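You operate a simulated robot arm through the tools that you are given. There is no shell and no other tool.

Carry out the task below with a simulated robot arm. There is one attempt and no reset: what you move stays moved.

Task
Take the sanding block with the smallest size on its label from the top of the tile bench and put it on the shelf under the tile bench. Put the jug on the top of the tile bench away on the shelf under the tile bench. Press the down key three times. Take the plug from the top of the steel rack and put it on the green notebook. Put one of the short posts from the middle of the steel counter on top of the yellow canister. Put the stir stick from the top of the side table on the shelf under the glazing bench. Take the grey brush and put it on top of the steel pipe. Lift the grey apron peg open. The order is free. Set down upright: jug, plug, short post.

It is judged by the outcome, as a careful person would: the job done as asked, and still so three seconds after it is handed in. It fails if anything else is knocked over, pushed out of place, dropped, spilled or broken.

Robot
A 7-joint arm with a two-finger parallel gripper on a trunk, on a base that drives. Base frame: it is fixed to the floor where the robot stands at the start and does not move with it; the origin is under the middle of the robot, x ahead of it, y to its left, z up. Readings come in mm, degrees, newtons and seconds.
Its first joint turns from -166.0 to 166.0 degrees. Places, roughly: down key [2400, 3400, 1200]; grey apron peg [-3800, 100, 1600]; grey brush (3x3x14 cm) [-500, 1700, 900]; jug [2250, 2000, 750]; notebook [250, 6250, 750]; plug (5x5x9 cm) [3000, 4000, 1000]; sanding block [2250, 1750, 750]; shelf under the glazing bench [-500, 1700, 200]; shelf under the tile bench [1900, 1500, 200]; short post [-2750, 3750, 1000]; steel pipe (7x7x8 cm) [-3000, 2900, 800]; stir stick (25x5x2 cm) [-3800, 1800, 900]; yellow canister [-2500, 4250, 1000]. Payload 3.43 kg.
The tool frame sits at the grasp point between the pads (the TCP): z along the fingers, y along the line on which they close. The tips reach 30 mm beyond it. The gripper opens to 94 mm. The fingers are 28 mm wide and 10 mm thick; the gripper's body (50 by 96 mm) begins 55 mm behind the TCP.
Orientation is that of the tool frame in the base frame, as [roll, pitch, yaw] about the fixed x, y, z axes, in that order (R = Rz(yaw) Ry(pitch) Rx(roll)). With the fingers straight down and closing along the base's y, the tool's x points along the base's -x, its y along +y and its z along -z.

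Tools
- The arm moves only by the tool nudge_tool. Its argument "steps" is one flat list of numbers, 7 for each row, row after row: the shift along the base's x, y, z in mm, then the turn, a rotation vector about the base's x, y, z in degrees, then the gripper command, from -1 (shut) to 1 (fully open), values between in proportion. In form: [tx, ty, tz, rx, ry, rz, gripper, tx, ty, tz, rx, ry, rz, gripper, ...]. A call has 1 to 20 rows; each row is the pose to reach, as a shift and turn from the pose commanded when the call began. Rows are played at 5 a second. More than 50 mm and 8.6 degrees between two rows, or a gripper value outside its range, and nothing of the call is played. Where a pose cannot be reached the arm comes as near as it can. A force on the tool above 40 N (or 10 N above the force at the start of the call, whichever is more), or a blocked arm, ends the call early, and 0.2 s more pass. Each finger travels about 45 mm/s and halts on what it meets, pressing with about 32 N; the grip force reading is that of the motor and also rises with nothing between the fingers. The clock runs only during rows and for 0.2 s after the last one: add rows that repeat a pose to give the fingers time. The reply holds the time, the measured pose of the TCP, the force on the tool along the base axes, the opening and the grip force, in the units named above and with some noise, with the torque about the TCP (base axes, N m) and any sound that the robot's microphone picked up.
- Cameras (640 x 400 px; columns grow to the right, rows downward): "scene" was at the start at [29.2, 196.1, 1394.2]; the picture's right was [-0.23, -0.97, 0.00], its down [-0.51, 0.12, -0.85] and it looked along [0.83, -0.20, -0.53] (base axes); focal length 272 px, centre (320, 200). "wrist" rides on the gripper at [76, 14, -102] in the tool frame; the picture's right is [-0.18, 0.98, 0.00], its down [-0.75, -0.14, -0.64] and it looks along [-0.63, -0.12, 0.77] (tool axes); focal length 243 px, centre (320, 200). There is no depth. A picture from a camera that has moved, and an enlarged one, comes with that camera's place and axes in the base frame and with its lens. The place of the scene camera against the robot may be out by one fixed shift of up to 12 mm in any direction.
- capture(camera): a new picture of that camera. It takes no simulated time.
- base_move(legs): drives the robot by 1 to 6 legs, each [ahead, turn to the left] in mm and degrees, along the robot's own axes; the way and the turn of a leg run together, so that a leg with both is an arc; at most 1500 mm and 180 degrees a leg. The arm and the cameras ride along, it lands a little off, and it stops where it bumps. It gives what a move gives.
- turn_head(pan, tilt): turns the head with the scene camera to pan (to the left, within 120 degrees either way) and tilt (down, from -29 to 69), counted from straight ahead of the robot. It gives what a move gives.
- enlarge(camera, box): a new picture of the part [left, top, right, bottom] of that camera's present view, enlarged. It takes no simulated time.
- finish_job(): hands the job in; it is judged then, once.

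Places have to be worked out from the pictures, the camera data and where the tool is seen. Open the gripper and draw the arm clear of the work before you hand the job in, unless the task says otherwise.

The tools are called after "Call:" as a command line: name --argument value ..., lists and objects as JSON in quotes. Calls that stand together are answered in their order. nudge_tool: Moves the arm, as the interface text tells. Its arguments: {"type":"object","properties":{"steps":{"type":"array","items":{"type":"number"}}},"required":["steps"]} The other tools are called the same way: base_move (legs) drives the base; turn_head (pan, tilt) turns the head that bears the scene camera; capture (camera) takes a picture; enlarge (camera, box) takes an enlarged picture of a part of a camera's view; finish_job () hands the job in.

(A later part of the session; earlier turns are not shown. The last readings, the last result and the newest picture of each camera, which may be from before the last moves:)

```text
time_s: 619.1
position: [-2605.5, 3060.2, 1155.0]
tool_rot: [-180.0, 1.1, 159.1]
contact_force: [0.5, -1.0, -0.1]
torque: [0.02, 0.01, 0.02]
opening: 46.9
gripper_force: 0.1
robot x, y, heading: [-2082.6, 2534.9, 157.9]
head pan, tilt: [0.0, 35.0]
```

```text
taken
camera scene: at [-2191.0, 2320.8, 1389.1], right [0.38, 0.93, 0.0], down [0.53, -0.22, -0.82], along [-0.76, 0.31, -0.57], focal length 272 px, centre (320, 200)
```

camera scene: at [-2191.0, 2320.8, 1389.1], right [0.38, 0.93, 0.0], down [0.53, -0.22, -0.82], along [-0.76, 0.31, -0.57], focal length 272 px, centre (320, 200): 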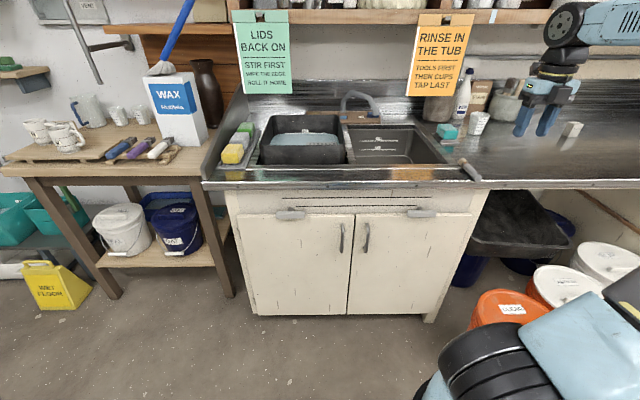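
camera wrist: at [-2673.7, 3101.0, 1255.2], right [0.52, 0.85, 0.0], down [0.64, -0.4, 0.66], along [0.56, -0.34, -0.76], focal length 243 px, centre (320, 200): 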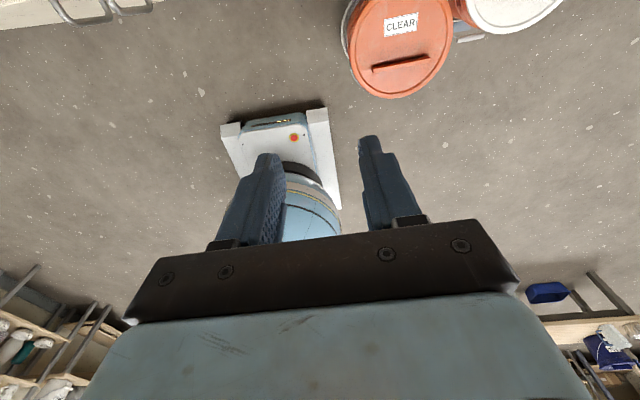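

The tool is flipped (camera toward the wall). I move above the lying brush to view it.

Call:
nudge_tool --steps '[-40, 18, 0, 0, 0, 0, 0, -80, 35, 0, -0.4, 0.9, 0, 0, -120, 53, 0, -0.4, 0.9, 0, 0, -160, 71, -30, -0.4, 0.9, 0, 0, -181, 80, -60, -0.4, 0.9, 0, 0, -181, 80, -60, -0.4, 0.9, 0, 0]'

Call:
capture --camera "wrist"

Call:
enlarge --camera "scene" --box '[400, 60, 600, 210]'

```text
refused: row 4 steps farther than a row can; nothing moved
```

```text
taken
camera wrist: at [-2673.7, 3101.0, 1255.2], right [0.52, 0.85, 0.0], down [0.64, -0.4, 0.66], along [0.56, -0.34, -0.76], focal length 243 px, centre (320, 200)
```

wrist: 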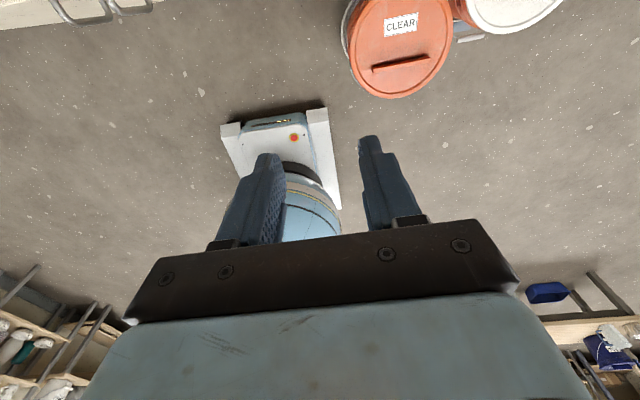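

```text
2.67 times, centred on (500, 135) of scene
camera zoom: at [-2191.0, 2320.8, 1389.1], right [0.38, 0.93, 0.0], down [0.53, -0.22, -0.82], along [-0.76, 0.31, -0.57], focal length 726 px, centre (-160, 373)
```

zoom: 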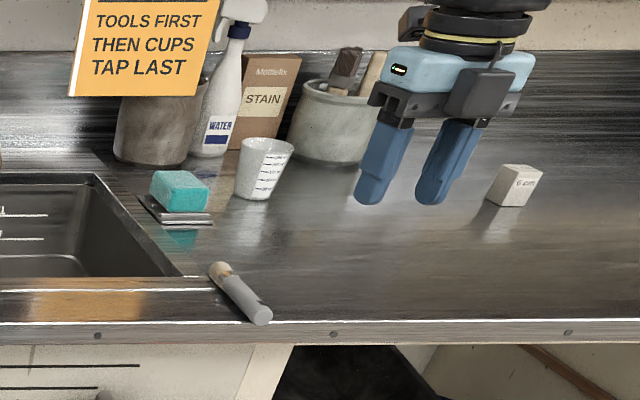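

I resend with shorter rows.

Call:
nudge_tool --steps '[-35, 15, 0, 0, 0, 0, 0, -72, 32, 0, -0.4, 0.9, 0, 0, -110, 49, -5, -0.4, 0.9, 0, 0, -145, 64, -20, -0.4, 0.9, 0, 0, -170, 75, -45, -0.4, 0.9, 0, 0, -181, 80, -65, -0.4, 0.9, 0, 0, -181, 80, -65, -0.4, 0.9, 0, 0]'

Call:
capture --camera "wrist"

Call:
enlarge --camera "scene" --box '[400, 60, 600, 210]'

```text
time_s: 620.7
position: [-2786.0, 3141.2, 1089.5]
tool_rot: [-179.3, 0.5, 159.0]
contact_force: [0.9, 0.3, -0.1]
torque: [0.0, -0.05, 0.01]
opening: 46.8
gripper_force: 0.0
robot x, y, heading: [-2079.0, 2535.0, 157.6]
head pan, tilt: [0.0, 35.0]
```

```text
taken
camera wrist: at [-2853.4, 3182.1, 1190.7], right [0.52, 0.85, -0.01], down [0.65, -0.39, 0.65], along [0.55, -0.35, -0.76], focal length 243 px, centre (320, 200)
```

wrist: 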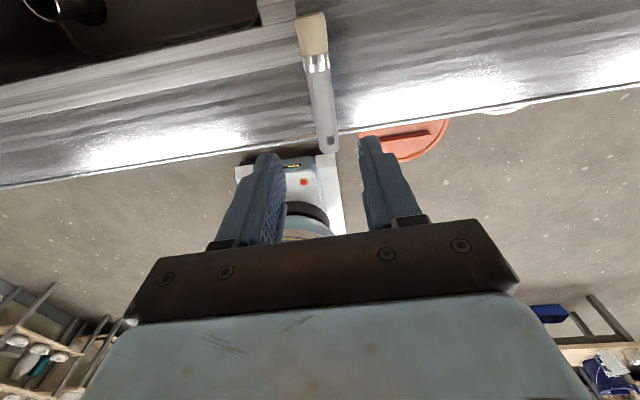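

```text
2.67 times, centred on (500, 135) of scene
camera zoom: at [-2191.5, 2321.1, 1389.1], right [0.38, 0.93, 0.0], down [0.53, -0.22, -0.82], along [-0.76, 0.31, -0.57], focal length 726 px, centre (-160, 373)
```

zoom: 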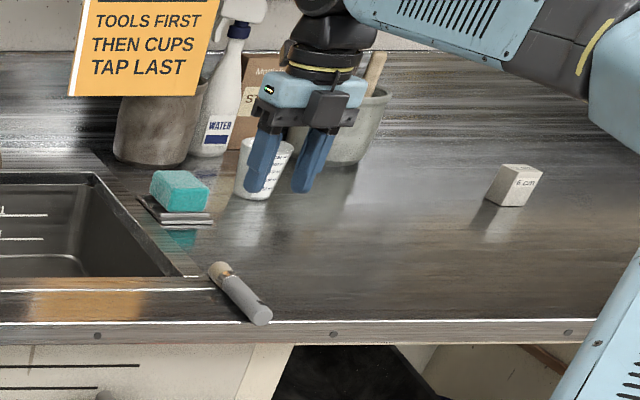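

The brush is centred under the tool. I lower to the counter around it.

Call:
nudge_tool --steps '[-1.5, -2.5, -30, -0.6, 0.3, -1, 0, -1.5, -2.5, -70, -0.6, 0.3, -1.5, 0, -1.5, -2.5, -110, -0.6, 0.3, -1.5, 0, -1.5, -2.5, -138, -0.6, 0.3, -1.5, 0, -1.5, -2.5, -138, -0.6, 0.3, -1.5, 0]'

Call:
capture --camera "wrist"

Call:
nudge_tool --steps '[0, 0, -3, 0, 0, 0, 0, 0, 0, -6, 0, 0, 0, 0, 0, 0, -8, 0, 0, 0, 0, 0, 0, -8, 0, 0, 0, 0]'

```text
time_s: 621.9
position: [-2788.2, 3138.1, 950.5]
tool_rot: [-178.6, 0.4, 157.5]
contact_force: [0.6, -0.6, 0.2]
torque: [0.0, -0.01, -0.02]
opening: 47.0
gripper_force: 0.0
robot x, y, heading: [-2080.4, 2532.8, 157.8]
head pan, tilt: [0.0, 35.0]
```

```text
taken
camera wrist: at [-2853.4, 3182.5, 1051.7], right [0.55, 0.84, -0.02], down [0.64, -0.4, 0.65], along [0.54, -0.37, -0.76], focal length 243 px, centre (320, 200)
```

wrist: 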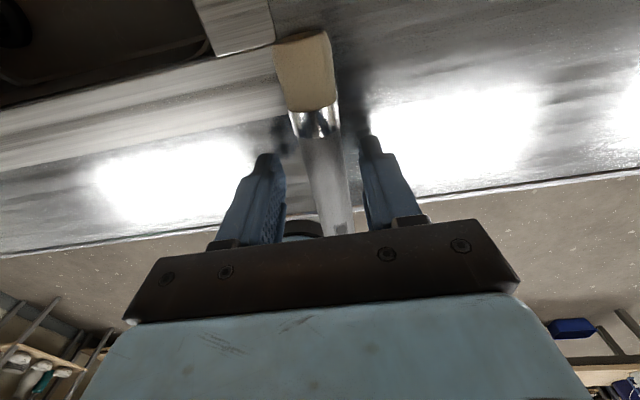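

```text
time_s: 622.9
position: [-2788.8, 3137.9, 942.5]
tool_rot: [-178.6, 0.2, 157.5]
contact_force: [0.0, 0.9, 1.0]
torque: [0.0, 0.03, 0.0]
opening: 47.0
gripper_force: 0.1
robot x, y, heading: [-2081.5, 2534.4, 157.9]
head pan, tilt: [0.0, 35.0]
```

I close the gripper on the brush's middle and lift.

Call:
nudge_tool --steps '[0, 0, 0, 0, 0, 0, -0.4, 0, 0, 0, 0, 0, 0, -1, 0, 0, 0, 0, 0, 0, -1, 0, 0, 0, 0, 0, 0, -1]'

Call:
nudge_tool --steps '[0, 0, 15, 0, 0, 0, -1, 0, 0, 50, 0, 0, 0, -1, 0, 0, 95, 0, 0, 0, -1, 0, 0, 130, 0, 0, 0, -1, 0, 0, 130, 0, 0, 0, -1]'

Call:
capture --camera "wrist"

Call:
enlarge --camera "scene" --box '[400, 60, 600, 210]'

```text
time_s: 623.9
position: [-2787.5, 3138.2, 943.5]
tool_rot: [-178.7, 0.4, 157.5]
contact_force: [-1.1, -0.8, 0.0]
torque: [0.0, -0.02, 0.01]
opening: 23.1
gripper_force: 32.1
robot x, y, heading: [-2078.7, 2534.3, 157.8]
head pan, tilt: [0.0, 35.0]
```

```text
time_s: 625.1
position: [-2788.6, 3138.1, 1074.0]
tool_rot: [-178.6, 0.5, 157.5]
contact_force: [0.4, -1.1, -0.8]
torque: [-0.01, 0.04, 0.03]
opening: 22.9
gripper_force: 31.5
robot x, y, heading: [-2079.3, 2532.5, 157.9]
head pan, tilt: [0.0, 35.0]
```

```text
taken
camera wrist: at [-2853.6, 3182.2, 1174.1], right [0.55, 0.84, -0.02], down [0.64, -0.4, 0.65], along [0.54, -0.37, -0.76], focal length 243 px, centre (320, 200)
```

wrist: 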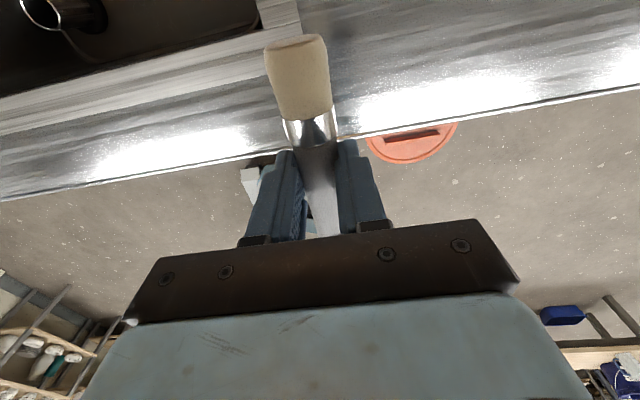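

```text
2.67 times, centred on (500, 135) of scene
camera zoom: at [-2191.4, 2321.0, 1389.1], right [0.38, 0.93, 0.0], down [0.53, -0.22, -0.82], along [-0.76, 0.31, -0.57], focal length 726 px, centre (-160, 373)
```

zoom: 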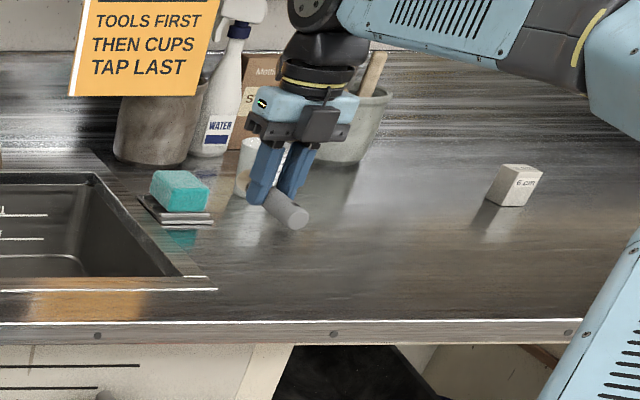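

The brush is held level. I carry it over the pipe, still above the counter level.

Call:
nudge_tool --steps '[-20, -19, 0, 0, 0, 0, -1, -52, -50, 0, -0.5, 0, 0, -1, -84, -81, 0, -1, 0, 0, -1, -116, -112, 0, -1.3, 0, 0, -1, -148, -143, 0, -1.3, 0, 0, -1, -180, -174, 0, -1.3, 0, 0, -1, -212, -205, -10, -1.3, 0, 0, -1, -240, -232, -25, -1.3, 0, 0, -1, -255, -247, -50, -1.3, 0, 0, -1, -255, -247, -70, -1.3, 0, 0, -1, -255, -247, -70, -1.3, 0, 0, -1]'

Call:
capture --camera "wrist"

Call:
enlarge --camera "scene" --box '[280, 60, 480, 200]'

```text
time_s: 627.5
position: [-3043.7, 2890.4, 1001.2]
tool_rot: [-177.4, 0.8, 157.5]
contact_force: [-0.6, 0.3, -0.5]
torque: [0.02, 0.0, 0.0]
opening: 23.0
gripper_force: 32.0
robot x, y, heading: [-2081.1, 2538.6, 157.9]
head pan, tilt: [0.0, 35.0]
```

```text
taken
camera wrist: at [-3108.2, 2938.1, 1101.4], right [0.55, 0.84, -0.04], down [0.64, -0.39, 0.66], along [0.54, -0.39, -0.75], focal length 243 px, centre (320, 200)
```

wrist: 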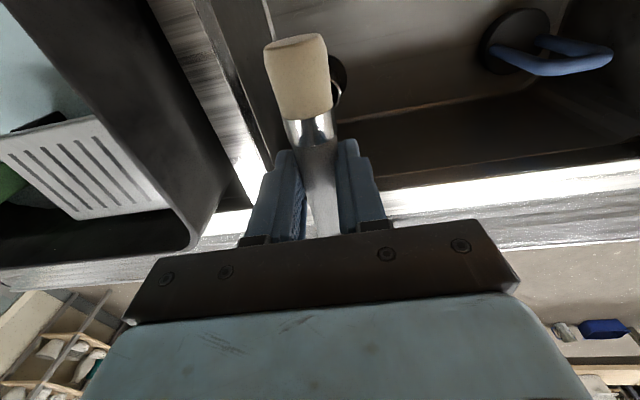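

```text
2.86 times, centred on (380, 130) of scene
camera zoom: at [-2191.7, 2321.1, 1389.1], right [0.38, 0.93, 0.0], down [0.53, -0.22, -0.82], along [-0.76, 0.31, -0.57], focal length 778 px, centre (149, 400)
```

zoom: 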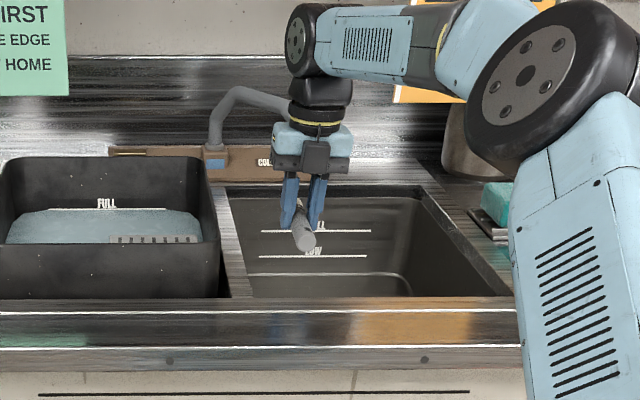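

I zoom in on the pipe in the wrist view to refine its position relative to the brush.

Call:
enlarge --camera "wrist" --box '[240, 10, 420, 130]'

```text
3.33 times, centred on (330, 70) of wrist
camera zoom: at [-3108.2, 2938.1, 1101.4], right [0.55, 0.84, -0.04], down [0.64, -0.39, 0.66], along [0.54, -0.39, -0.75], focal length 809 px, centre (287, 633)
```

zoom: 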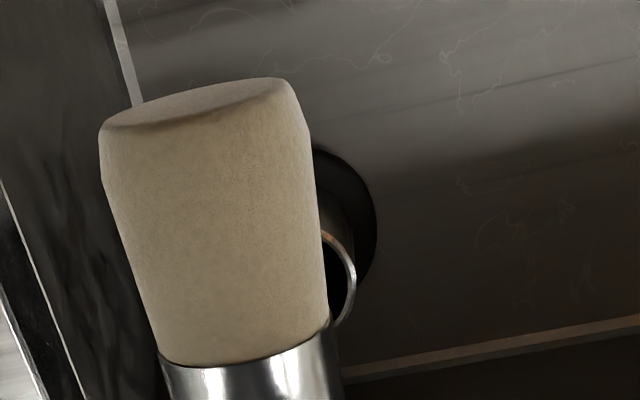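

The pipe centre is confirmed at (-3029,2877). I correct the position and tilt slightly and lower the brush into the basin.

Call:
nudge_tool --steps '[4.7, -1.8, -20, 0.6, 0, 0, -1, 4.7, -1.8, -50, 1.3, 0, 0, -1, 4.7, -1.8, -85, 1.3, 0, 0, -1, 4.7, -1.8, -115, 1.3, 0, 0, -1, 4.7, -1.8, -140, 1.3, 0, 0, -1, 4.7, -1.8, -140, 1.3, 0, 0, -1]'

Call:
capture --camera "wrist"

Call:
enlarge --camera "scene" --box '[320, 80, 460, 190]'

```text
time_s: 628.9
position: [-3038.7, 2890.1, 861.7]
tool_rot: [-178.7, 0.3, 157.5]
contact_force: [0.8, 0.5, -0.6]
torque: [0.0, 0.01, 0.02]
opening: 23.1
gripper_force: 32.0
robot x, y, heading: [-2079.6, 2535.4, 158.0]
head pan, tilt: [0.0, 35.0]
```

```text
taken
camera wrist: at [-3103.6, 2934.0, 963.7], right [0.55, 0.84, -0.02], down [0.64, -0.4, 0.65], along [0.54, -0.37, -0.76], focal length 243 px, centre (320, 200)
```

wrist: 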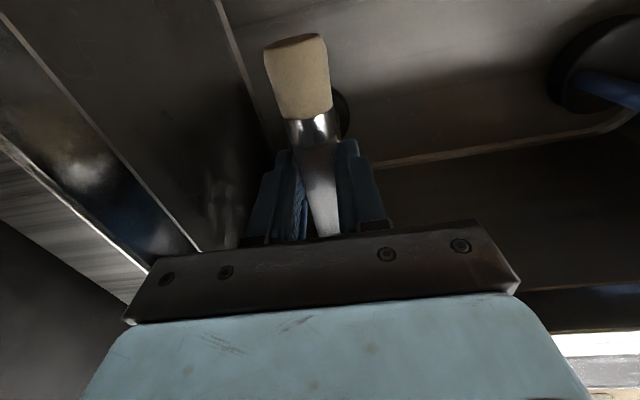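

```text
3.64 times, centred on (390, 135) of scene
camera zoom: at [-2191.6, 2321.0, 1389.1], right [0.38, 0.93, 0.0], down [0.53, -0.22, -0.82], along [-0.76, 0.31, -0.57], focal length 990 px, centre (66, 436)
```

zoom: 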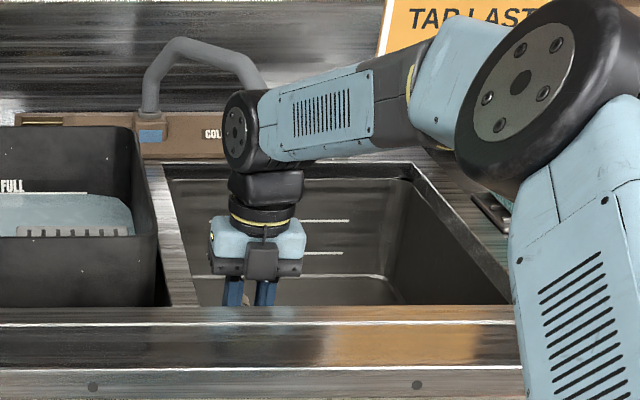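

The brush is right over the pipe. I lower the last part in small steps until contact.

Call:
nudge_tool --steps '[0, 0, -8, 0, 0, 0, -1, 0, 0, -16, 0, 0, 0, -1, 0, 0, -22, 0, 0, 0, -1, 0, 0, -22, 0, 0, 0, -1]'

Call:
nudge_tool --steps '[0, 0, -3, 0, 0, 0, -1, 0, 0, -6, 0, 0, 0, -1, 0, 0, -6, 0, 0, 0, -1]'

Call:
nudge_tool --steps '[0, 0, -2, 0, 0, 0, -1, 0, 0, -4, 0, 0, 0, -1, 0, 0, -4, 0, 0, 0, -1]'

```text
time_s: 629.9
position: [-3037.7, 2889.3, 841.3]
tool_rot: [-178.6, 0.4, 157.6]
contact_force: [0.0, 0.3, -0.4]
torque: [-0.05, -0.02, 0.01]
opening: 23.4
gripper_force: 32.1
robot x, y, heading: [-2078.8, 2534.9, 157.9]
head pan, tilt: [0.0, 35.0]
```

```text
time_s: 630.7
position: [-3038.1, 2889.3, 837.3]
tool_rot: [-178.6, 0.1, 157.5]
contact_force: [-0.7, 1.5, 22.3]
torque: [-0.17, -0.53, 0.03]
opening: 22.9
gripper_force: 32.2
robot x, y, heading: [-2081.1, 2536.7, 158.0]
head pan, tilt: [0.0, 35.0]
```

```text
time_s: 631.5
position: [-3038.4, 2889.3, 835.1]
tool_rot: [-178.6, 0.0, 157.5]
contact_force: [0.0, 0.4, 10.3]
torque: [0.0, -0.09, 0.01]
opening: 23.2
gripper_force: 32.4
robot x, y, heading: [-2080.1, 2536.7, 158.0]
head pan, tilt: [0.0, 35.0]
stopped in row 3: the force on the tool passed its limit at 41 N (the readings are from after the stop); the commanded pose is now the measured one
```

Contact: the brush lies on the pipe's rim. I relieve 1 mm and open the fingers gently.

Call:
nudge_tool --steps '[0, 0, 1, 0, 0, 0, -1, 0, 0, 1.5, 0, 0, 0, -0.6, 0, 0, 1.5, 0, 0, 0, -0.4, 0, 0, 1.5, 0, 0, 0, -0.2, 0, 0, 1.5, 0, 0, 0, -0.1, 0, 0, 1.5, 0, 0, 0, -0.1]'

Call:
capture --camera "wrist"

```text
time_s: 632.9
position: [-3039.0, 2890.2, 835.1]
tool_rot: [-178.6, 0.1, 157.5]
contact_force: [-0.3, -1.0, 0.4]
torque: [0.01, 0.04, -0.03]
opening: 42.1
gripper_force: 0.0
robot x, y, heading: [-2080.2, 2534.9, 158.0]
head pan, tilt: [0.0, 35.0]
```

```text
taken
camera wrist: at [-3104.3, 2933.7, 936.1], right [0.55, 0.84, -0.02], down [0.65, -0.4, 0.65], along [0.53, -0.37, -0.76], focal length 243 px, centre (320, 200)
```

wrist: 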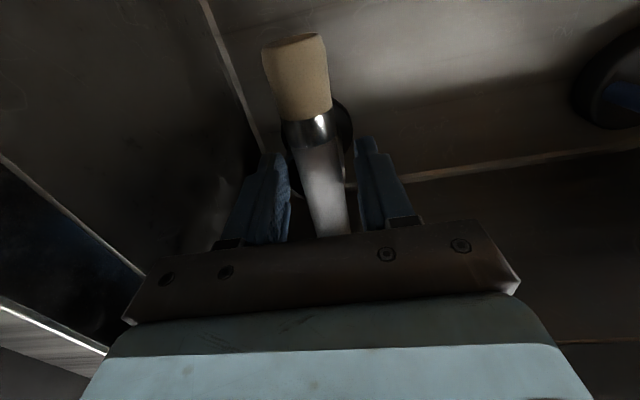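

The brush stays in place. I raise the hand straight up slowly.

Call:
nudge_tool --steps '[0, 0, 6, 0, 0, 0, -0.1, 0, 0, 16, 0, 0, 0, -0.1, 0, 0, 36, 0, 0, 0, -0.1, 0, 0, 70, 0, 0, 0, -0.1, 0, 0, 110, 0, 0, 0, -0.1, 0, 0, 155, 0, 0, 0, -0.1, 0, 0, 200, 0, 0, 0, -0.1, 0, 0, 200, 0, 0, 0, -0.1]'

Call:
capture --camera "wrist"

Call:
enlarge --camera "wrist" --box '[240, 20, 420, 150]'

```text
time_s: 634.7
position: [-3038.9, 2890.6, 1036.4]
tool_rot: [-178.6, 0.1, 157.5]
contact_force: [-0.4, -0.4, 0.4]
torque: [0.0, 0.01, 0.01]
opening: 42.2
gripper_force: 0.0
robot x, y, heading: [-2080.8, 2532.4, 157.9]
head pan, tilt: [0.0, 35.0]
```

```text
taken
camera wrist: at [-3103.6, 2934.5, 1137.1], right [0.55, 0.84, -0.02], down [0.65, -0.4, 0.65], along [0.53, -0.37, -0.76], focal length 243 px, centre (320, 200)
```

wrist: 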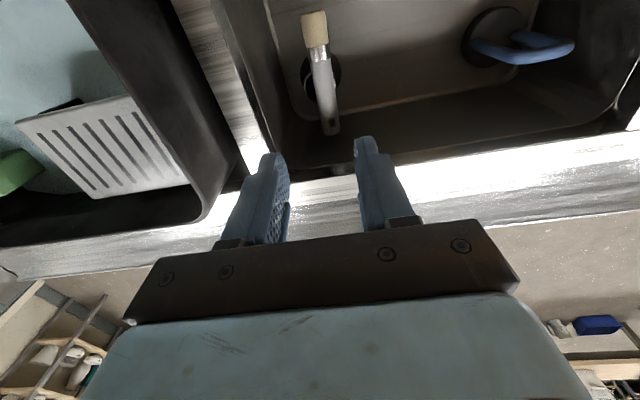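

```text
3.08 times, centred on (330, 85) of wrist
camera zoom: at [-3103.6, 2934.5, 1137.1], right [0.55, 0.84, -0.02], down [0.65, -0.4, 0.65], along [0.53, -0.37, -0.76], focal length 746 px, centre (289, 554)
```

zoom: 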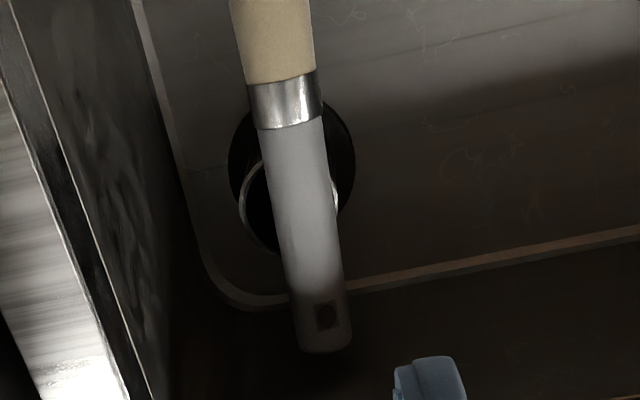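

The brush lies across the pipe's top, with the rim visible on both sides. I raise and retract the arm and unwind the tool yaw.

Call:
nudge_tool --steps '[5, -2, 40, 0, 0, 0, -0.1, 15, -5, 85, 0, 0, 0, -0.1, 45, -16, 115, 0, 0, 0, -0.1, 85, -30, 130, 0, 0, 0, -0.1, 127, -45, 130, 0, 0, 0, -0.1, 169, -60, 130, 0, 0, 0, -0.1, 211, -75, 130, 0, 0, 0, -0.1, 253, -90, 130, 0, 0, 0, -0.1, 297, -105, 130, 0, 0, 0, -0.1, 297, -105, 130, 0, 0, 0, -0.1]'

Call:
nudge_tool --steps '[0, 0, 0, 0, 0, -8.3, 0, 0, 0, 0, 0, 0, -16.6, 0, 0, 0, 0, 0, 0, -24.9, 0, 0, 0, 0, 0, 0, -33.2, 0, 0, 0, 0, 0, 0, -41.5, 0, 0, 0, 0, 0, 0, -49.8, 0, 0, 0, 0, 0, 0, -58.1, 0, 0, 0, 0, 0, 0, -66.4, 0, 0, 0, 0, 0, 0, -74.7, 0, 0, 0, 0, 0, 0, -83, 0, 0, 0, 0, 0, 0, -90, 0, 0, 0, 0, 0, 0, -90, 0]'

Call:
nudge_tool --steps '[0, 0, 0, 0, 0, -8.3, 0, 0, 0, 0, 0, 0, -16.6, 0, 0, 0, 0, 0, 0, -24.9, 0, 0, 0, 0, 0, 0, -33.2, 0, 0, 0, 0, 0, 0, -41.5, 0, 0, 0, 0, 0, 0, -49.8, 0, 0, 0, 0, 0, 0, -58.1, 0, 0, 0, 0, 0, 0, -66.4, 0, 0, 0, 0, 0, 0, -74.7, 0, 0, 0, 0, 0, 0, -83, 0, 0, 0, 0, 0, 0, -90, 0, 0, 0, 0, 0, 0, -90, 0]'

Call:
turn_head --pan 70 --tilt 5

Call:
capture --camera "scene"

```text
time_s: 636.9
position: [-2743.2, 2785.3, 1166.8]
tool_rot: [-178.6, 0.1, 157.5]
contact_force: [-0.3, -0.2, -0.2]
torque: [-0.02, 0.01, -0.03]
opening: 42.6
gripper_force: 0.0
robot x, y, heading: [-2078.2, 2534.0, 157.9]
head pan, tilt: [0.0, 35.0]
```

```text
time_s: 639.5
position: [-2742.7, 2785.1, 1166.2]
tool_rot: [-178.6, 0.1, 67.4]
contact_force: [-0.2, -0.7, -0.9]
torque: [0.02, 0.03, -0.01]
opening: 47.0
gripper_force: 0.0
robot x, y, heading: [-2081.3, 2537.3, 158.0]
head pan, tilt: [0.0, 35.0]
```

```text
time_s: 642.1
position: [-2742.9, 2784.4, 1165.7]
tool_rot: [-178.5, 0.1, -22.6]
contact_force: [-0.5, 0.5, 0.2]
torque: [0.01, 0.0, 0.04]
opening: 47.1
gripper_force: 0.0
robot x, y, heading: [-2083.0, 2538.1, 158.0]
head pan, tilt: [0.0, 35.0]
```

```text
time_s: 643.5
position: [-2742.8, 2785.2, 1166.3]
tool_rot: [-178.6, 0.1, -22.6]
contact_force: [0.2, -0.1, 0.2]
torque: [0.0, -0.01, 0.0]
opening: 47.1
gripper_force: 0.0
robot x, y, heading: [-2081.6, 2533.8, 157.6]
head pan, tilt: [70.0, 5.0]
```

```text
taken
camera scene: at [-2171.3, 2219.6, 1437.3], right [-0.74, 0.67, 0.0], down [0.06, 0.06, -1.0], along [-0.67, -0.74, -0.09], focal length 272 px, centre (320, 200)
```

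scene: 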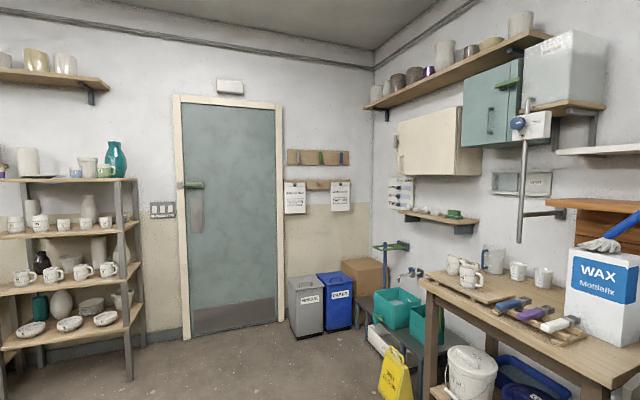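

The apron pegs are on the upper rail right of the door. I zoom in.

Call:
enlarge --camera "scene" --box '[270, 135, 370, 225]'

Call:
enlarge --camera "scene" --box '[280, 142, 355, 172]'

```text
4.44 times, centred on (320, 180) of scene
camera zoom: at [-2171.3, 2219.6, 1437.3], right [-0.74, 0.67, 0.0], down [0.06, 0.06, -1.0], along [-0.67, -0.74, -0.09], focal length 1210 px, centre (320, 289)
```

zoom: 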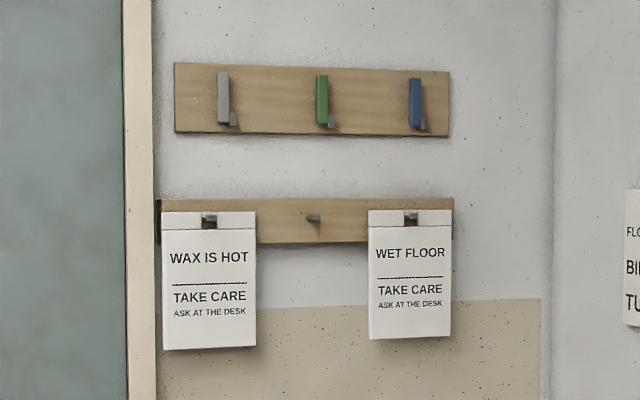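

```text
8.53 times, centred on (318, 157) of scene
camera zoom: at [-2171.3, 2219.6, 1437.3], right [-0.74, 0.67, 0.0], down [0.06, 0.06, -1.0], along [-0.67, -0.74, -0.09], focal length 2323 px, centre (341, 567)
```

zoom: 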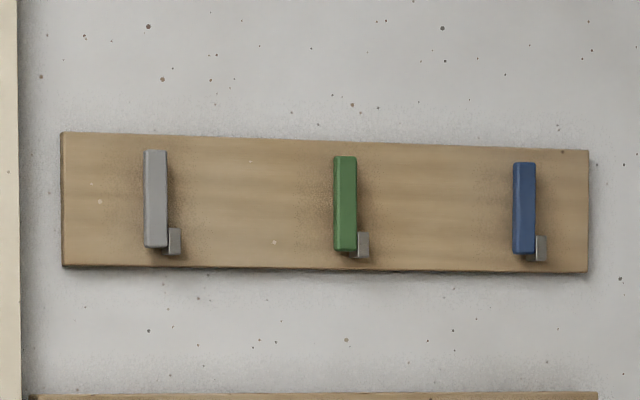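

The grey peg is the left one, at about (-3800,108,1616) on the end wall. I turn and drive toward it, keeping clear of the tables and the wet-floor sign.

Call:
base_move --legs '[[0, 20], [0, 20]]'

Call:
base_move --legs '[[0, 20], [0, 15]]'

Call:
turn_head --pan 0 --tilt 20

Call:
capture --camera "scene"

```text
time_s: 646.3
position: [-2747.2, 2302.8, 1166.2]
tool_rot: [-178.6, 0.0, 17.4]
contact_force: [-0.2, 0.9, -1.2]
torque: [0.0, 0.02, -0.03]
opening: 47.3
gripper_force: 0.1
robot x, y, heading: [-2093.7, 2582.1, -162.2]
head pan, tilt: [70.0, 5.0]
```

```text
time_s: 648.8
position: [-2474.0, 1974.8, 1164.5]
tool_rot: [-178.6, 0.0, 52.2]
contact_force: [-0.1, 0.2, 0.0]
torque: [0.02, -0.03, 0.0]
opening: 46.9
gripper_force: 0.0
robot x, y, heading: [-2128.5, 2603.1, -127.6]
head pan, tilt: [70.0, 5.0]
```

```text
time_s: 650.2
position: [-2475.6, 1973.9, 1165.9]
tool_rot: [-178.6, 0.0, 52.3]
contact_force: [0.1, -0.1, 0.1]
torque: [-0.03, -0.04, 0.01]
opening: 47.1
gripper_force: 0.1
robot x, y, heading: [-2130.9, 2598.8, -127.6]
head pan, tilt: [0.0, 20.0]
```

```text
taken
camera scene: at [-1959.3, 2422.9, 1412.9], right [-0.79, 0.61, 0.0], down [0.21, 0.27, -0.94], along [-0.57, -0.74, -0.34], focal length 272 px, centre (320, 200)
```

scene: 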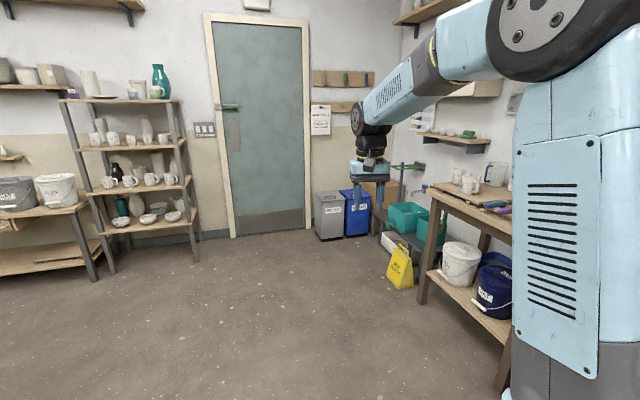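

Path is clear. I drive on toward the end wall.

Call:
base_move --legs '[[0, 4], [1300, 0]]'

Call:
base_move --legs '[[0, 12], [550, 0]]'

Call:
turn_head --pan -10 --tilt 5

Call:
capture --camera "scene"

Call:
turn_head --pan 0 --tilt 45

Call:
capture --camera "scene"

```text
time_s: 657.4
position: [-3158.1, 865.9, 1166.0]
tool_rot: [-178.6, -0.1, 56.1]
contact_force: [-0.4, -0.6, -0.7]
torque: [0.02, -0.03, -0.01]
opening: 47.2
gripper_force: 0.2
robot x, y, heading: [-2856.8, 1511.1, -123.9]
head pan, tilt: [0.0, 20.0]
```

```text
time_s: 661.4
position: [-3221.8, 307.0, 1166.9]
tool_rot: [-178.6, 0.0, 68.2]
contact_force: [0.3, -0.2, 1.2]
torque: [0.01, -0.02, 0.01]
opening: 47.0
gripper_force: 0.1
robot x, y, heading: [-3052.0, 1003.0, -111.9]
head pan, tilt: [0.0, 20.0]
```

```text
time_s: 662.2
position: [-3222.1, 307.6, 1165.8]
tool_rot: [-178.6, 0.0, 68.2]
contact_force: [-0.4, 0.0, 0.8]
torque: [0.01, 0.03, 0.02]
opening: 46.7
gripper_force: 0.0
robot x, y, heading: [-3057.0, 1002.1, -112.1]
head pan, tilt: [-10.0, 5.0]
```

```text
taken
camera scene: at [-2859.6, 882.8, 1437.2], right [-0.85, 0.53, 0.0], down [0.05, 0.08, -1.0], along [-0.53, -0.84, -0.09], focal length 272 px, centre (320, 200)
```

scene: 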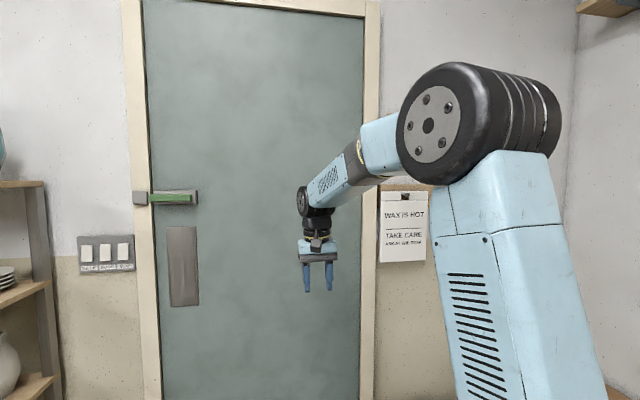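

```text
time_s: 663.2
position: [-3221.4, 306.4, 1166.3]
tool_rot: [-178.6, -0.1, 68.2]
contact_force: [0.4, 0.1, 0.2]
torque: [0.0, -0.01, 0.02]
opening: 47.2
gripper_force: 0.0
robot x, y, heading: [-3056.3, 998.7, -111.7]
head pan, tilt: [0.0, 45.0]
```

```text
taken
camera scene: at [-2841.4, 885.3, 1374.3], right [-0.93, 0.38, 0.0], down [0.27, 0.66, -0.71], along [-0.27, -0.66, -0.71], focal length 272 px, centre (320, 200)
```

scene: 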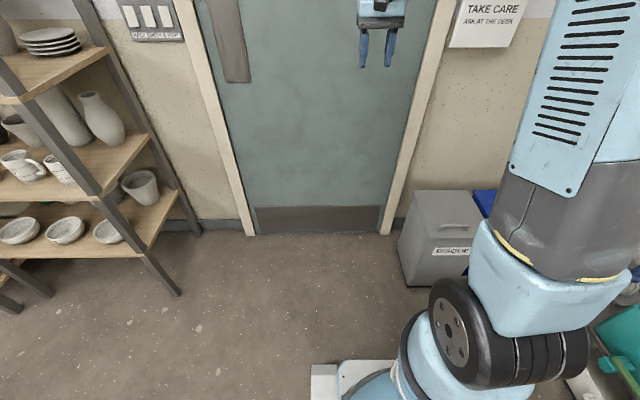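

I shift to the right with a small zig so the peg is closer ahead.

Call:
base_move --legs '[[0, -28], [330, 0]]'

Call:
base_move --legs '[[0, 28]]'

Call:
turn_head --pan -5 --tilt 0

Call:
capture --camera "scene"

```text
time_s: 667.0
position: [-3779.0, 260.4, 1167.2]
tool_rot: [-178.7, 0.0, 40.0]
contact_force: [0.6, 0.2, 0.9]
torque: [-0.05, -0.04, 0.02]
opening: 47.1
gripper_force: 0.0
robot x, y, heading: [-3291.5, 782.7, -140.3]
head pan, tilt: [0.0, 45.0]
```

```text
time_s: 668.9
position: [-3476.1, 90.0, 1168.2]
tool_rot: [-178.7, -0.1, 68.1]
contact_force: [-1.4, -0.4, -0.2]
torque: [0.04, -0.05, 0.05]
opening: 46.8
gripper_force: 0.1
robot x, y, heading: [-3323.2, 792.3, -112.5]
head pan, tilt: [0.0, 45.0]
```

```text
time_s: 670.1
position: [-3476.5, 90.1, 1168.0]
tool_rot: [-178.5, 0.0, 68.2]
contact_force: [0.3, 0.0, 0.3]
torque: [0.0, -0.01, 0.01]
opening: 47.0
gripper_force: 0.1
robot x, y, heading: [-3326.2, 797.2, -112.6]
head pan, tilt: [-5.0, 0.0]
```

```text
taken
camera scene: at [-3121.9, 669.7, 1445.1], right [-0.89, 0.46, 0.0], down [0.0, 0.0, -1.0], along [-0.46, -0.89, 0.0], focal length 272 px, centre (320, 200)
```

scene: 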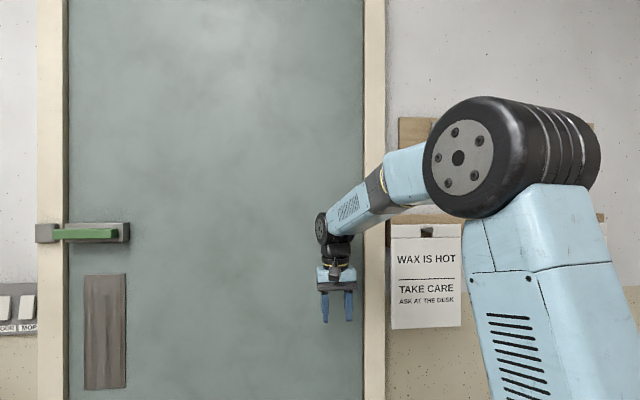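

The elbow hides the peg. I lower the hand to bring the elbow down and see the peg rail.

Call:
nudge_tool --steps '[5, 12, -40, 0, 0, 0, 0, 10, 25, -85, 0, 0, 0, 0, 15, 38, -128, 0, 0, 0, 0, 20, 50, -170, 0, 0, 0, 0, 25, 62, -213, 0, 0, 0, 0, 30, 75, -255, 0, 0, 0, 0, 35, 88, -298, 0, 0, 0, 0, 40, 100, -340, 0, 0, 0, 0, 40, 100, -340, 0, 0, 0, 0]'

Call:
turn_head --pan -20 --tilt -3

Call:
capture --camera "scene"

```text
time_s: 672.1
position: [-3435.9, 192.2, 828.2]
tool_rot: [-178.5, -0.1, 68.2]
contact_force: [0.3, 1.1, 0.2]
torque: [0.03, 0.04, 0.06]
opening: 46.8
gripper_force: 0.2
robot x, y, heading: [-3323.5, 789.2, -112.5]
head pan, tilt: [-5.0, 0.0]
```

```text
time_s: 672.8
position: [-3434.9, 192.3, 829.2]
tool_rot: [-178.7, 0.1, 68.2]
contact_force: [-0.5, -0.7, 0.3]
torque: [0.0, -0.01, 0.05]
opening: 47.0
gripper_force: 0.1
robot x, y, heading: [-3325.3, 796.0, -112.3]
head pan, tilt: [-20.0, -3.0]
```

```text
taken
camera scene: at [-3140.2, 684.1, 1449.9], right [-0.74, 0.67, 0.0], down [-0.03, -0.04, -1.0], along [-0.67, -0.74, 0.05], focal length 272 px, centre (320, 200)
```

scene: 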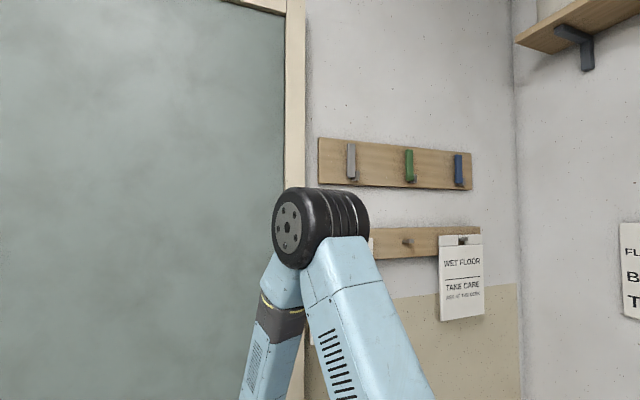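

Now the peg rail is visible. I enlarge the grey peg.

Call:
enlarge --camera "scene" --box '[315, 125, 395, 195]'

Call:
enlarge --camera "scene" --box '[390, 130, 480, 200]'

```text
5.71 times, centred on (355, 160) of scene
camera zoom: at [-3140.2, 684.1, 1449.9], right [-0.74, 0.67, 0.0], down [-0.03, -0.04, -1.0], along [-0.67, -0.74, 0.05], focal length 1556 px, centre (120, 429)
```

zoom: 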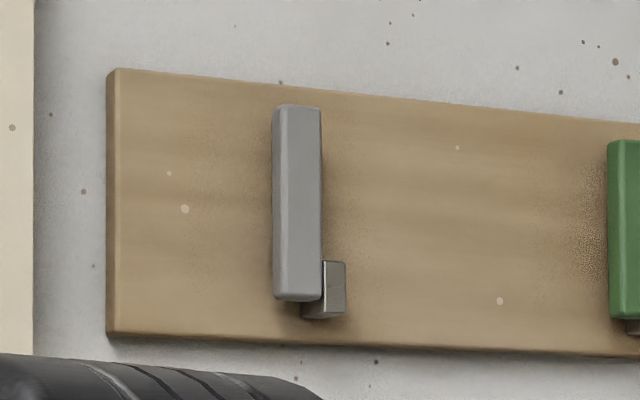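

```text
5.71 times, centred on (435, 165) of scene
camera zoom: at [-3140.2, 684.1, 1449.9], right [-0.74, 0.67, 0.0], down [-0.03, -0.04, -1.0], along [-0.67, -0.74, 0.05], focal length 1556 px, centre (-337, 400)
```

zoom: 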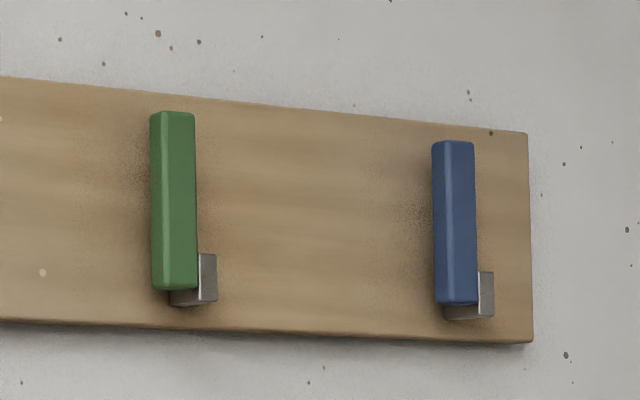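

The peg is a ~11 cm bar at about (-3810,97), z 1564–1676, with a metal bracket at its lower end. I raise the arm and tilt the tool horizontal toward the wall for a close look.

Call:
nudge_tool --steps '[-5, 8, 45, 0, 0, 0, -0.5, -12, 18, 92, 0, 0, 0, -1, -18, 28, 138, 0, 0, 0, -1, -25, 38, 184, 0, 0, 0, -1, -32, 48, 230, 0, 0, 0, -1, -38, 58, 276, 0, 0, 0, -1, -45, 68, 322, 0, 0, 0, -1, -52, 76, 368, 0, 0, 0, -1, -60, 84, 410, 0, 0, 0, -1, -68, 90, 450, 0, 0, 0, -1, -68, 90, 470, 0, 0, 0, -1, -68, 90, 470, 0, 0, 0, -1]'

Call:
nudge_tool --steps '[0, 0, 10, 7.0, -2.7, 0, -1, 0, 0, 25, 13.9, -5.5, 0, -1, 0, 0, 40, 20.9, -8.2, 0, -1, 0, 0, 55, 27.9, -11, 0, -1, 0, 0, 70, 34.8, -13.7, 0, -1, 0, 0, 85, 41.8, -16.5, 0, -1, 0, 0, 100, 48.8, -19.2, 0, -1, 0, 0, 115, 55.8, -22, 0, -1, 0, 0, 130, 62.8, -24.7, 0, -1, 0, 0, 145, 69.7, -27.5, 0, -1, 0, 0, 160, 76.7, -30.2, 0, -1, 0, 0, 175, 83.7, -33, 0, -1, 0, 0, 175, 83.7, -33, 0, -1]'

Call:
capture --camera "wrist"

Call:
capture --camera "scene"

```text
time_s: 675.4
position: [-3505.2, 280.7, 1299.2]
tool_rot: [-178.6, 0.1, 68.2]
contact_force: [0.1, -0.4, -0.4]
torque: [0.02, 0.01, -0.05]
opening: 0.2
gripper_force: 31.9
robot x, y, heading: [-3330.0, 793.5, -112.4]
head pan, tilt: [-20.0, -3.0]
```

```text
time_s: 678.2
position: [-3490.2, 290.6, 1482.4]
tool_rot: [-136.0, -87.6, 25.9]
contact_force: [-2.7, -0.2, -2.5]
torque: [0.15, -0.08, -0.2]
opening: 0.0
gripper_force: 32.0
out of reach, approached as far as the arm can: row 4, 5, 6, 7, 8, 9, 10
robot x, y, heading: [-3323.1, 792.8, -112.1]
head pan, tilt: [-20.0, -3.0]
```

```text
taken
camera wrist: at [-3510.0, 189.9, 1560.4], right [0.92, -0.34, -0.21], down [-0.38, -0.57, -0.73], along [0.13, 0.75, -0.65], focal length 243 px, centre (320, 200)
```

wrist: 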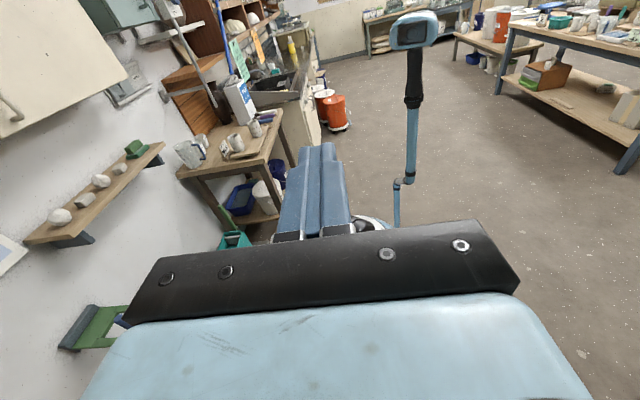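

```text
taken
camera scene: at [-3140.5, 683.8, 1449.9], right [-0.74, 0.67, 0.0], down [-0.03, -0.04, -1.0], along [-0.67, -0.74, 0.05], focal length 272 px, centre (320, 200)
```

scene: 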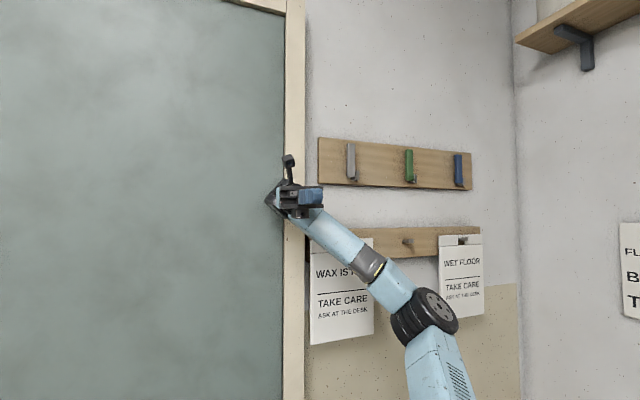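

I tilted the wrong way (the tool points back at the robot). I undo that first.

Call:
nudge_tool --steps '[-1, -1, -15, -7.0, 2.7, 0, -1, -2, -2, -30, -13.9, 5.5, 0, -1, -3, -3, -45, -20.9, 8.2, 0, -1, -4, -4, -60, -27.9, 11, 0, -1, -6, -5, -75, -34.8, 13.7, 0, -1, -8, -6, -90, -41.8, 16.5, 0, -1, -10, -7, -105, -48.8, 19.2, 0, -1, -11, -8, -120, -55.8, 22, 0, -1, -12, -8, -135, -62.8, 24.7, 0, -1, -13, -9, -150, -69.7, 27.5, 0, -1, -14, -10, -165, -76.7, 30.2, 0, -1, -15, -10, -180, -83.7, 33, 0, -1, -15, -10, -180, -83.7, 33, 0, -1]'

Call:
capture --camera "scene"

```text
time_s: 681.0
position: [-3518.8, 270.1, 1293.6]
tool_rot: [-178.4, 0.1, 68.2]
contact_force: [-0.7, 0.6, -0.2]
torque: [0.06, 0.02, 0.01]
opening: 0.0
gripper_force: 32.1
out of reach, approached as far as the arm can: row 3, 4, 5, 6, 7, 8
robot x, y, heading: [-3328.7, 793.3, -112.2]
head pan, tilt: [-20.0, -3.0]
```

```text
taken
camera scene: at [-3140.0, 684.4, 1449.9], right [-0.74, 0.67, 0.0], down [-0.04, -0.04, -1.0], along [-0.67, -0.74, 0.05], focal length 272 px, centre (320, 200)
```

scene: 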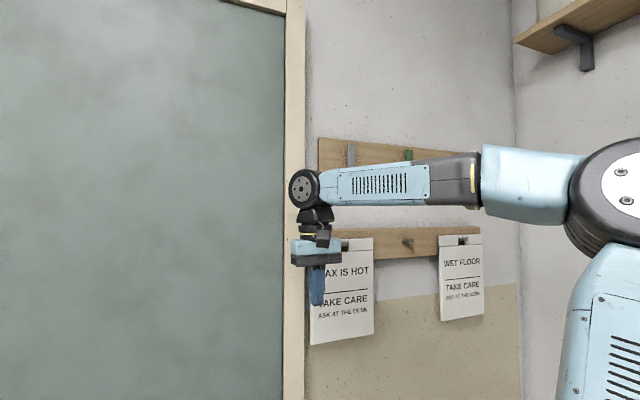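

Now I tilt the tool forward toward the wall with the correct sign.

Call:
nudge_tool --steps '[0, 0, 10, -7.0, 2.8, 0, -1, 0, 0, 25, -13.9, 5.6, 0, -1, 0, 0, 40, -20.9, 8.4, 0, -1, 0, 0, 55, -27.8, 11.2, 0, -1, 0, 0, 70, -34.8, 14.1, 0, -1, 0, 0, 85, -41.7, 16.9, 0, -1, 0, 0, 100, -48.7, 19.7, 0, -1, 0, 0, 115, -55.6, 22.5, 0, -1, 0, 0, 130, -62.6, 25.3, 0, -1, 0, 0, 145, -69.5, 28.1, 0, -1, 0, 0, 160, -76.5, 30.9, 0, -1, 0, 0, 175, -83.4, 33.7, 0, -1, 0, 0, 175, -83.4, 33.7, 0, -1]'

Call:
capture --camera "wrist"

Call:
capture --camera "scene"

```text
time_s: 683.8
position: [-3531.3, 231.9, 1443.7]
tool_rot: [-77.0, 89.8, 169.6]
contact_force: [-0.7, 1.1, 0.3]
torque: [-0.01, -0.02, 0.05]
opening: 0.0
gripper_force: 32.1
out of reach, approached as far as the arm can: row 6, 7, 8, 9, 10, 11, 12, 13
robot x, y, heading: [-3323.1, 790.9, -112.4]
head pan, tilt: [-20.0, -3.0]
```

```text
taken
camera wrist: at [-3478.9, 318.5, 1368.0], right [0.9, -0.39, 0.18], down [0.13, 0.64, 0.75], along [-0.41, -0.66, 0.63], focal length 243 px, centre (320, 200)
```

wrist: 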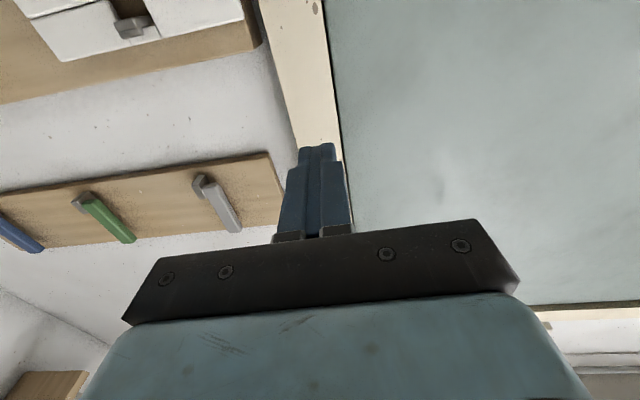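

```text
taken
camera scene: at [-3140.7, 684.5, 1450.0], right [-0.74, 0.67, 0.0], down [-0.03, -0.04, -1.0], along [-0.67, -0.74, 0.05], focal length 272 px, centre (320, 200)
```

scene: 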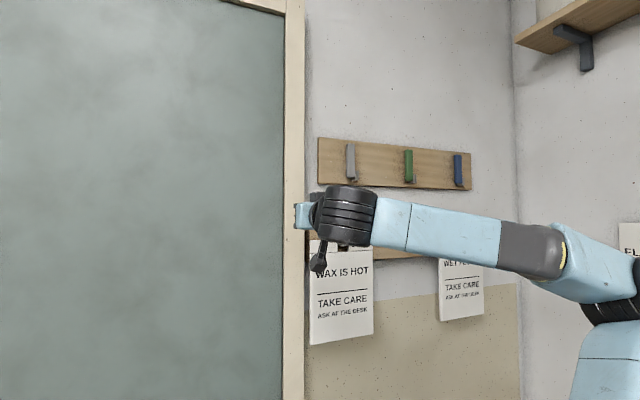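

The tool points at the wall now. I enlarge the wrist view of the grey peg from below.

Call:
enlarge --camera "wrist" --box '[170, 155, 270, 245]'

Call:
enlarge --camera "wrist" --box '[50, 170, 150, 250]'

```text
4.44 times, centred on (220, 200) of wrist
camera zoom: at [-3478.9, 318.5, 1368.0], right [0.9, -0.39, 0.18], down [0.13, 0.64, 0.75], along [-0.41, -0.66, 0.63], focal length 1078 px, centre (764, 200)
```

zoom: 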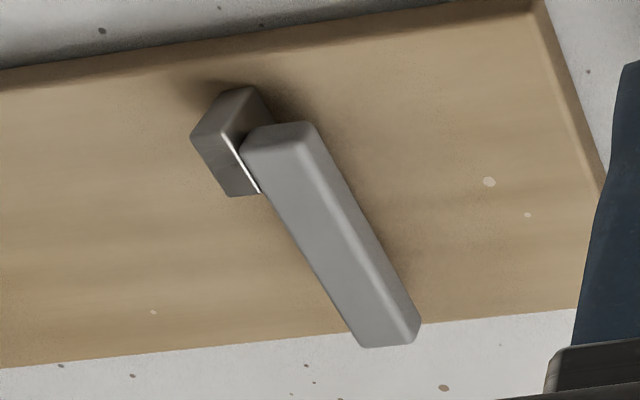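

```text
5.00 times, centred on (100, 210) of wrist
camera zoom: at [-3478.9, 318.5, 1368.0], right [0.9, -0.39, 0.18], down [0.13, 0.64, 0.75], along [-0.41, -0.66, 0.63], focal length 1213 px, centre (1420, 150)
```

zoom: 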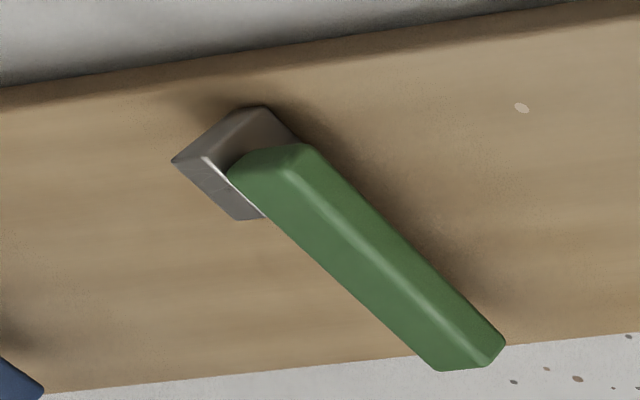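

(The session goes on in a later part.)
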